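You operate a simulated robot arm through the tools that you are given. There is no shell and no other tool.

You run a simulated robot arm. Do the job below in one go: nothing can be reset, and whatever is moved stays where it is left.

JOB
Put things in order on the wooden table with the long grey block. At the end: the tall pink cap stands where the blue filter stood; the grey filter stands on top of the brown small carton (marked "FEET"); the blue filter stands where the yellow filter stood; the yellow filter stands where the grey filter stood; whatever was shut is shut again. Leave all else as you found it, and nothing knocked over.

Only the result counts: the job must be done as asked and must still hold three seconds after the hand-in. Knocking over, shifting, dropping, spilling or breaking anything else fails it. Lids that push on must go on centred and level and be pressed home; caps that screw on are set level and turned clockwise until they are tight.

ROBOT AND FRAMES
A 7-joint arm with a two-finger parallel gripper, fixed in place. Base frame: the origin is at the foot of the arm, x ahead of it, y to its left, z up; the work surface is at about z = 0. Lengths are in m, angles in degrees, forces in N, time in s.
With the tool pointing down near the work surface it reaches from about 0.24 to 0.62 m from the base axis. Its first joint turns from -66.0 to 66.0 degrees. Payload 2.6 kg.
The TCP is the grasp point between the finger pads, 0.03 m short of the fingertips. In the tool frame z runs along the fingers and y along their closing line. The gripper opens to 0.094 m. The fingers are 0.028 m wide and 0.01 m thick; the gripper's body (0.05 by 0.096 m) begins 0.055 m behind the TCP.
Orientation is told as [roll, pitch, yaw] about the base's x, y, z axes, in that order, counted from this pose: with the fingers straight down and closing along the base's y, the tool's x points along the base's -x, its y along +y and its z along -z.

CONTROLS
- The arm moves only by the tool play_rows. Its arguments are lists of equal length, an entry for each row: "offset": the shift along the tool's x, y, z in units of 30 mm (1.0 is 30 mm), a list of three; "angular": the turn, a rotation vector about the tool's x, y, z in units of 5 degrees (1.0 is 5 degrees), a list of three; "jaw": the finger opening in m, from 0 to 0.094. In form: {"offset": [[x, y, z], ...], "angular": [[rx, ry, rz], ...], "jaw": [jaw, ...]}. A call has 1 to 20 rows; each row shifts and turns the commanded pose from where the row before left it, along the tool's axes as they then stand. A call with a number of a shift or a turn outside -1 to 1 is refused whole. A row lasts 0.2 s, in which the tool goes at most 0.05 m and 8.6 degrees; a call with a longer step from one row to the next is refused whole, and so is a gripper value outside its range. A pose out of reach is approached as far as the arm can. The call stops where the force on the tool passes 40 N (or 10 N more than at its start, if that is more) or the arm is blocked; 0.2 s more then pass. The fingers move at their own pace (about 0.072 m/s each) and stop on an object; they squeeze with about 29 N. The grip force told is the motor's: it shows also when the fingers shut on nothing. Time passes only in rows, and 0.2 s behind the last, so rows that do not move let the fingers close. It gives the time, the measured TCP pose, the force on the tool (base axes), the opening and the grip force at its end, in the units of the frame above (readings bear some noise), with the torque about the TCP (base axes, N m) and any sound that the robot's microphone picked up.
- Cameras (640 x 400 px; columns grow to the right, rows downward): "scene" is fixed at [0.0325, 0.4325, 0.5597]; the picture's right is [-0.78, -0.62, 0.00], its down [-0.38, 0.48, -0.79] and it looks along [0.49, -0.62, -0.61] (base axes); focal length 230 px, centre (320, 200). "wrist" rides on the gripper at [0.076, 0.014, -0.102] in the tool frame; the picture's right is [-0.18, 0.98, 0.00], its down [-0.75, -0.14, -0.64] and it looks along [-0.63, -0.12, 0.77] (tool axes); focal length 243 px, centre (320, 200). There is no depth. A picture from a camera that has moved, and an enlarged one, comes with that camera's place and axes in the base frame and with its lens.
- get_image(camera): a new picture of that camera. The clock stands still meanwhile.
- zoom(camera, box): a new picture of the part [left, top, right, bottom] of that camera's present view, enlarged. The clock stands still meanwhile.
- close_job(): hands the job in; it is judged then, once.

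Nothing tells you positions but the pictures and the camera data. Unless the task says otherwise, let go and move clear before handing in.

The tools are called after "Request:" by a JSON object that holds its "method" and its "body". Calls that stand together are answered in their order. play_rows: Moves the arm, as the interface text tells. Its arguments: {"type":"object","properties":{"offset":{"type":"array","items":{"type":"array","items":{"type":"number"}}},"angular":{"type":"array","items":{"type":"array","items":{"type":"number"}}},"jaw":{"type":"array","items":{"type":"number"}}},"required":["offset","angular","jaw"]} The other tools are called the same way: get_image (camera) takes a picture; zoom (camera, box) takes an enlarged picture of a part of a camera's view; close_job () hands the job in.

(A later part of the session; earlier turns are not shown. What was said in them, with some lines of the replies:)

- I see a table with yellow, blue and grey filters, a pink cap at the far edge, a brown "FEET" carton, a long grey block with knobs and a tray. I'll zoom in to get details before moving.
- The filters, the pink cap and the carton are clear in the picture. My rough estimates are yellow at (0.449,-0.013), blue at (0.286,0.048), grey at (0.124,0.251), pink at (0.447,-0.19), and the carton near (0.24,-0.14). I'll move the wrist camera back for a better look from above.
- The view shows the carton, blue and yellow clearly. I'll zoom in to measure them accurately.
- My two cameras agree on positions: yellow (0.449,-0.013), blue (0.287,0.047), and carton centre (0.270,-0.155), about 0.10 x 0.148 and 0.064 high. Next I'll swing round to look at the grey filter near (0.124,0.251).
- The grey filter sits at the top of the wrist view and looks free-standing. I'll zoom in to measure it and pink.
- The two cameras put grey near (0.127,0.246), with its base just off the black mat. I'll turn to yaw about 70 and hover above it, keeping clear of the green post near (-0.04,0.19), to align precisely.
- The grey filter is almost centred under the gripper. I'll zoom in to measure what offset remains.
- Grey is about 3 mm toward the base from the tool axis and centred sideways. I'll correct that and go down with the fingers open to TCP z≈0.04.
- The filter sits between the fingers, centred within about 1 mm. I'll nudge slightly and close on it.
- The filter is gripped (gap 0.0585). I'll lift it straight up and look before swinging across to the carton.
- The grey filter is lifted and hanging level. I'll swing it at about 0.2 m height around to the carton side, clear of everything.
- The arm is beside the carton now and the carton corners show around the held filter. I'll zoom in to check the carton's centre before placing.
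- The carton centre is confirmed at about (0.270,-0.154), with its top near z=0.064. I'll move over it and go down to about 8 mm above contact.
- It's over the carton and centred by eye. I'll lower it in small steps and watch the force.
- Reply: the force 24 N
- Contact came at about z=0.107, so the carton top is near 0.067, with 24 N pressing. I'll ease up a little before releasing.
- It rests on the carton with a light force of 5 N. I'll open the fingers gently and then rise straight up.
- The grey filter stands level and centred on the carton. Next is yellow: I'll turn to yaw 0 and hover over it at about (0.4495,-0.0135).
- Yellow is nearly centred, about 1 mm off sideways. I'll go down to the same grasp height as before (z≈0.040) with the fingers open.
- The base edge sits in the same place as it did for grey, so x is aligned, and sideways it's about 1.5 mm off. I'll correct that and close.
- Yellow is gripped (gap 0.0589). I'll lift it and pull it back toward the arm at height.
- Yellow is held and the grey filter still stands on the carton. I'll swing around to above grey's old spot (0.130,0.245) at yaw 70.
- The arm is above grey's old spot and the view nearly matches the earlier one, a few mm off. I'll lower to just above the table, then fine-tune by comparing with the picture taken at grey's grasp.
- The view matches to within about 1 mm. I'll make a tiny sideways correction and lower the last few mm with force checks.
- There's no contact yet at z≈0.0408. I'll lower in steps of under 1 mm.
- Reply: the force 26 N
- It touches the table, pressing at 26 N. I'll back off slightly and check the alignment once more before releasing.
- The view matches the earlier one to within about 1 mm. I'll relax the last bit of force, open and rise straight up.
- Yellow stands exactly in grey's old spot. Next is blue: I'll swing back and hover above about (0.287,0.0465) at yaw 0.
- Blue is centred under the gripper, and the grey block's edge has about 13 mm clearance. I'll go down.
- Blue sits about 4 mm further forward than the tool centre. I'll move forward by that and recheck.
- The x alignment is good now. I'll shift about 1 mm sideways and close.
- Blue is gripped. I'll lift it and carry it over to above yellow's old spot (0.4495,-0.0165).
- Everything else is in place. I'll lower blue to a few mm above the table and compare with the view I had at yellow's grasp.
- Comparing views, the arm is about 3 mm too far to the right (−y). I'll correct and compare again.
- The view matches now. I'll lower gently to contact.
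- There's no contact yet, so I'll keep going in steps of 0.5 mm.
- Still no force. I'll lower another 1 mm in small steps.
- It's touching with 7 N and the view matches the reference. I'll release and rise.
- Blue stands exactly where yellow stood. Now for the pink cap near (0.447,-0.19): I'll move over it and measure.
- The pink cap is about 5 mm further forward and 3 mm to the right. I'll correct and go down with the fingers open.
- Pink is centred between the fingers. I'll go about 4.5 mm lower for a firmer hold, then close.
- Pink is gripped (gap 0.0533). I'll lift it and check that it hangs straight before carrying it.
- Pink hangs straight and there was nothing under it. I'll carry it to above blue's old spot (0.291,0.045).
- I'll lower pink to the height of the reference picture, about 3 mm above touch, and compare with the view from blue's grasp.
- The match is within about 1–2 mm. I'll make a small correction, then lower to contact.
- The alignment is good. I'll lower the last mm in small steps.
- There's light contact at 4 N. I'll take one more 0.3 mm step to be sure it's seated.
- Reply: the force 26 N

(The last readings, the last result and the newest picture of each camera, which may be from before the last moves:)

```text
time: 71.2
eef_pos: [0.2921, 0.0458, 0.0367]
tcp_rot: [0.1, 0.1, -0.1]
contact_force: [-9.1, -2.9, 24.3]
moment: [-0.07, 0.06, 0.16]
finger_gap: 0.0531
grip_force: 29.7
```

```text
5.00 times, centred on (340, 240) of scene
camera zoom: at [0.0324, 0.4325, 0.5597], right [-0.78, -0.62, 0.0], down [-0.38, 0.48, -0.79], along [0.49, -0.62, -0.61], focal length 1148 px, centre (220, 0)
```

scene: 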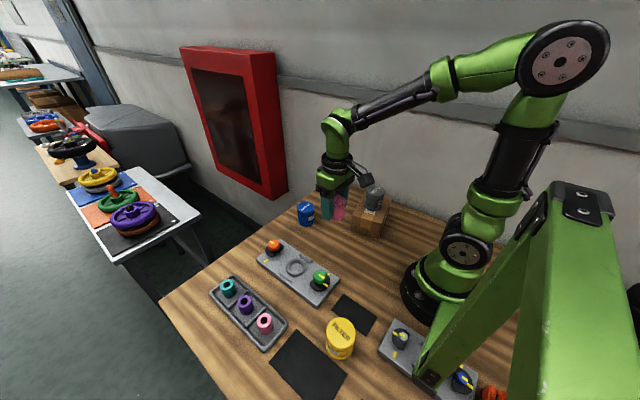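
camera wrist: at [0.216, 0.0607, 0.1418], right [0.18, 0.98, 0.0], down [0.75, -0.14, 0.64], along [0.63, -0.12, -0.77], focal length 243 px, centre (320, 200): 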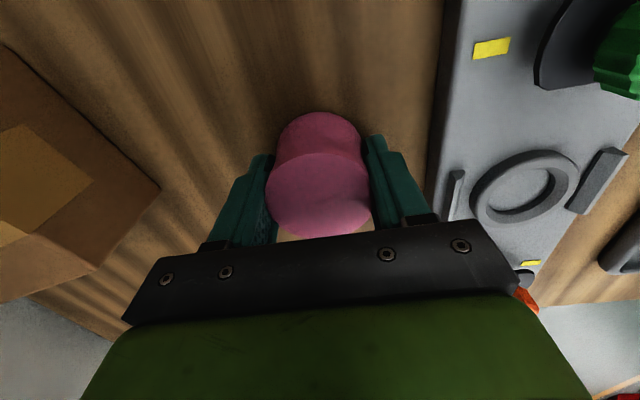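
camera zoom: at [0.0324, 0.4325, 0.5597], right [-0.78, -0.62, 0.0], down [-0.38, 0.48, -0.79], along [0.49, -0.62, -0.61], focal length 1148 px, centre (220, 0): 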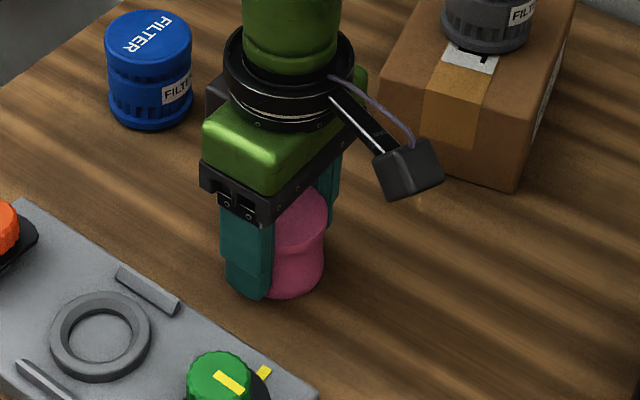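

It's firmly on the table. I'll ease off, open, and rise straight up.

Request:
{"method": "play_rows", "body": {"offset": [[0, 0, -0.015], [0, 0, 0], [0, 0, 0], [0, 0, 0], [0, 0, 0], [0, 0, 0], [0, 0, -0.3], [0, 0, -0.6], [0, 0, -0.9], [0, 0, -1], [0, 0, -1], [0, 0, -1], [0, 0, -1], [0, 0, 0]], "angular": [[0, 0, 0], [0, 0, 0], [0, 0, 0], [0, 0, 0], [0, 0, 0], [0, 0, 0], [0, 0, 0], [0, 0, 0], [0, 0, 0], [0, 0, 0], [0, 0, 0], [0, 0, 0], [0, 0, 0], [0, 0, 0]], "jaw": [0.045, 0.045, 0.056, 0.07, 0.08, 0.08, 0.08, 0.08, 0.08, 0.08, 0.08, 0.08, 0.08, 0.08]}}

Request:
{"method": "get_image", "body": {"camera": "wrist"}}

Request:
{"method": "get_image", "body": {"camera": "scene"}}

Request:
{"method": "zoom", "body": {"camera": "scene", "box": [240, 170, 400, 270]}}

```text
time: 74.2
eef_pos: [0.2935, 0.0464, 0.211]
tcp_rot: [0.0, 0.1, -0.1]
contact_force: [0.2, 0.1, 0.1]
moment: [0.01, 0.0, -0.01]
finger_gap: 0.0801
grip_force: 0.1
```

```text
taken
camera wrist: at [0.2177, 0.0603, 0.3148], right [0.18, 0.98, 0.0], down [0.75, -0.14, 0.64], along [0.63, -0.12, -0.77], focal length 243 px, centre (320, 200)
```

wrist: 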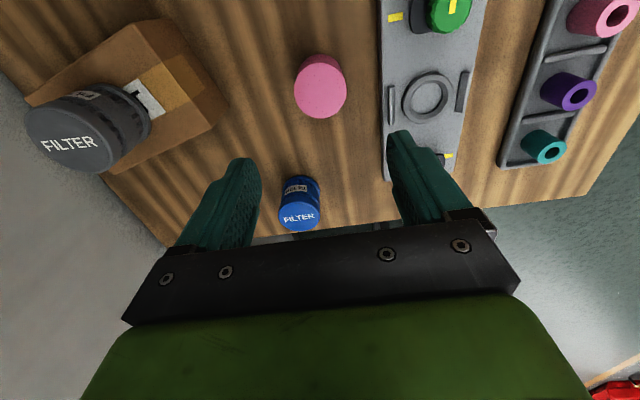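

```text
taken
```

scene: 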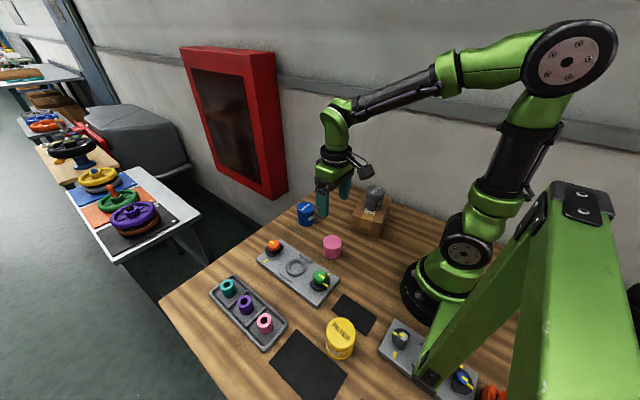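

```text
4.00 times, centred on (320, 220) of scene
camera zoom: at [0.0325, 0.4325, 0.5597], right [-0.78, -0.62, 0.0], down [-0.38, 0.48, -0.79], along [0.49, -0.62, -0.61], focal length 919 px, centre (320, 120)
```

zoom: 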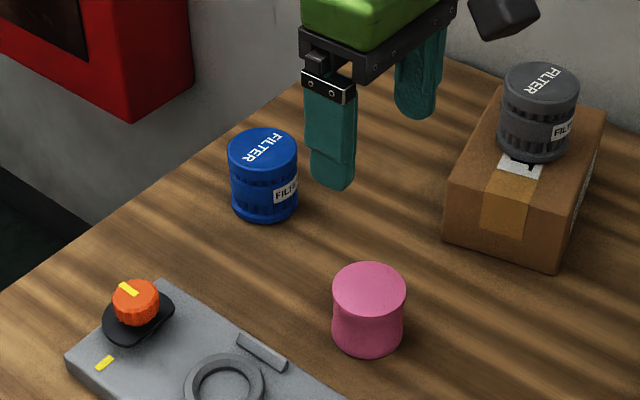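

All four items look placed. I'll compare the carton and the other spots with the earlier pictures to make sure nothing else shifted.

Request:
{"method": "zoom", "body": {"camera": "scene", "box": [330, 170, 410, 250]}}

Request:
{"method": "zoom", "body": {"camera": "scene", "box": [200, 250, 400, 375]}}

Request:
{"method": "zoom", "body": {"camera": "scene", "box": [360, 290, 520, 400]}}

```text
5.00 times, centred on (370, 210) of scene
camera zoom: at [0.0325, 0.4325, 0.5597], right [-0.78, -0.62, 0.0], down [-0.38, 0.48, -0.79], along [0.49, -0.62, -0.61], focal length 1148 px, centre (70, 150)
```

zoom: 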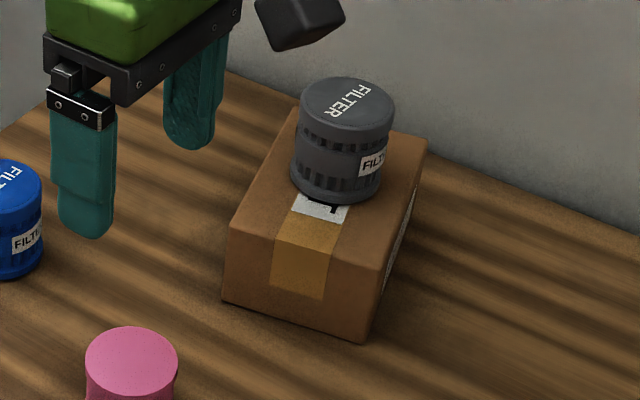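

```text
3.20 times, centred on (300, 312) of scene
camera zoom: at [0.0325, 0.4325, 0.5597], right [-0.78, -0.62, 0.0], down [-0.38, 0.48, -0.79], along [0.49, -0.62, -0.61], focal length 735 px, centre (384, -160)
```

zoom: 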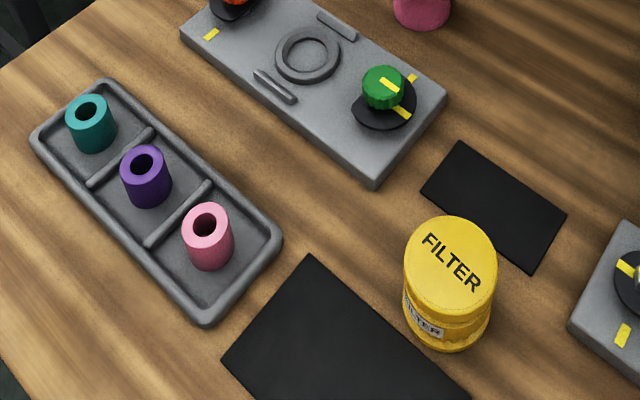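

```text
3.64 times, centred on (440, 345) of scene
camera zoom: at [0.0325, 0.4325, 0.5597], right [-0.78, -0.62, 0.0], down [-0.38, 0.48, -0.79], along [0.49, -0.62, -0.61], focal length 835 px, centre (-116, -327)
```

zoom: 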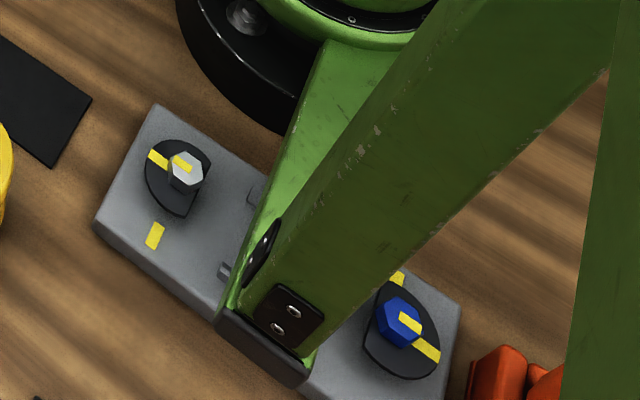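

Nothing else has moved, and all four items stand in their places. I'll lift the arm a bit further clear before handing in.

Request:
{"method": "play_rows", "body": {"offset": [[0, 0, -1], [0, 0, -1], [0, 0, -1], [0, 0, 0], [0, 0, 0], [0, 0, 0]], "angular": [[0, 0, 0], [0, 0, 0], [0, 0, 0], [0, 0, 0], [0, 0, 0], [0, 0, 0]], "jaw": [0.08, 0.08, 0.08, 0.08, 0.08, 0.08]}}

Request:
{"method": "get_image", "body": {"camera": "scene"}}

```text
time: 75.6
eef_pos: [0.2929, 0.0465, 0.2992]
tcp_rot: [0.1, -0.1, 0.0]
contact_force: [0.1, -0.3, -0.8]
moment: [-0.02, 0.03, 0.01]
finger_gap: 0.08
grip_force: 0.0
```

```text
taken
```

scene: 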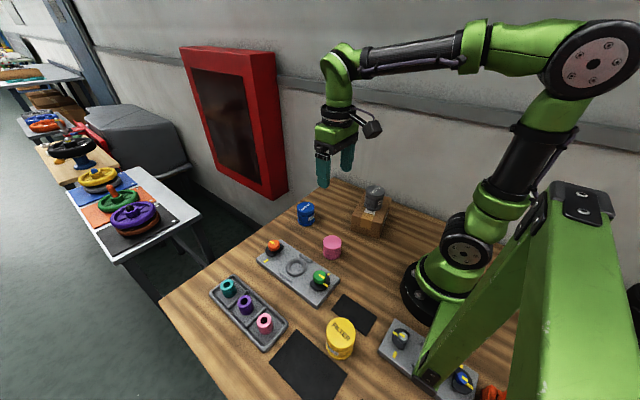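

The final view shows grey on the carton, yellow in grey's spot, blue in yellow's spot and pink in blue's spot. Everything stands upright, the arm is clear, and I'm handing in.

Request:
{"method": "close_job", "body": {}}

```text
The job is handed in.
```

I've handed the job in, with all four items standing upright where you asked:

- **Grey filter:** on top of the brown "FEET" carton, close to its centre. The carton did not move.
- **Yellow filter:** where the grey filter stood, within about 2 mm.
- **Blue filter:** where the yellow filter stood, with no visible difference from the first picture.
- **Tall pink cap:** where the blue filter stood, about 3 mm off by my estimate.

I compared the last pictures with the first ones. The tray, both grey blocks, the knobs and the mats look unchanged, and nothing was knocked over. I saw nothing that needed opening, so nothing had to be shut again. The arm has let go and is raised clear of the table.
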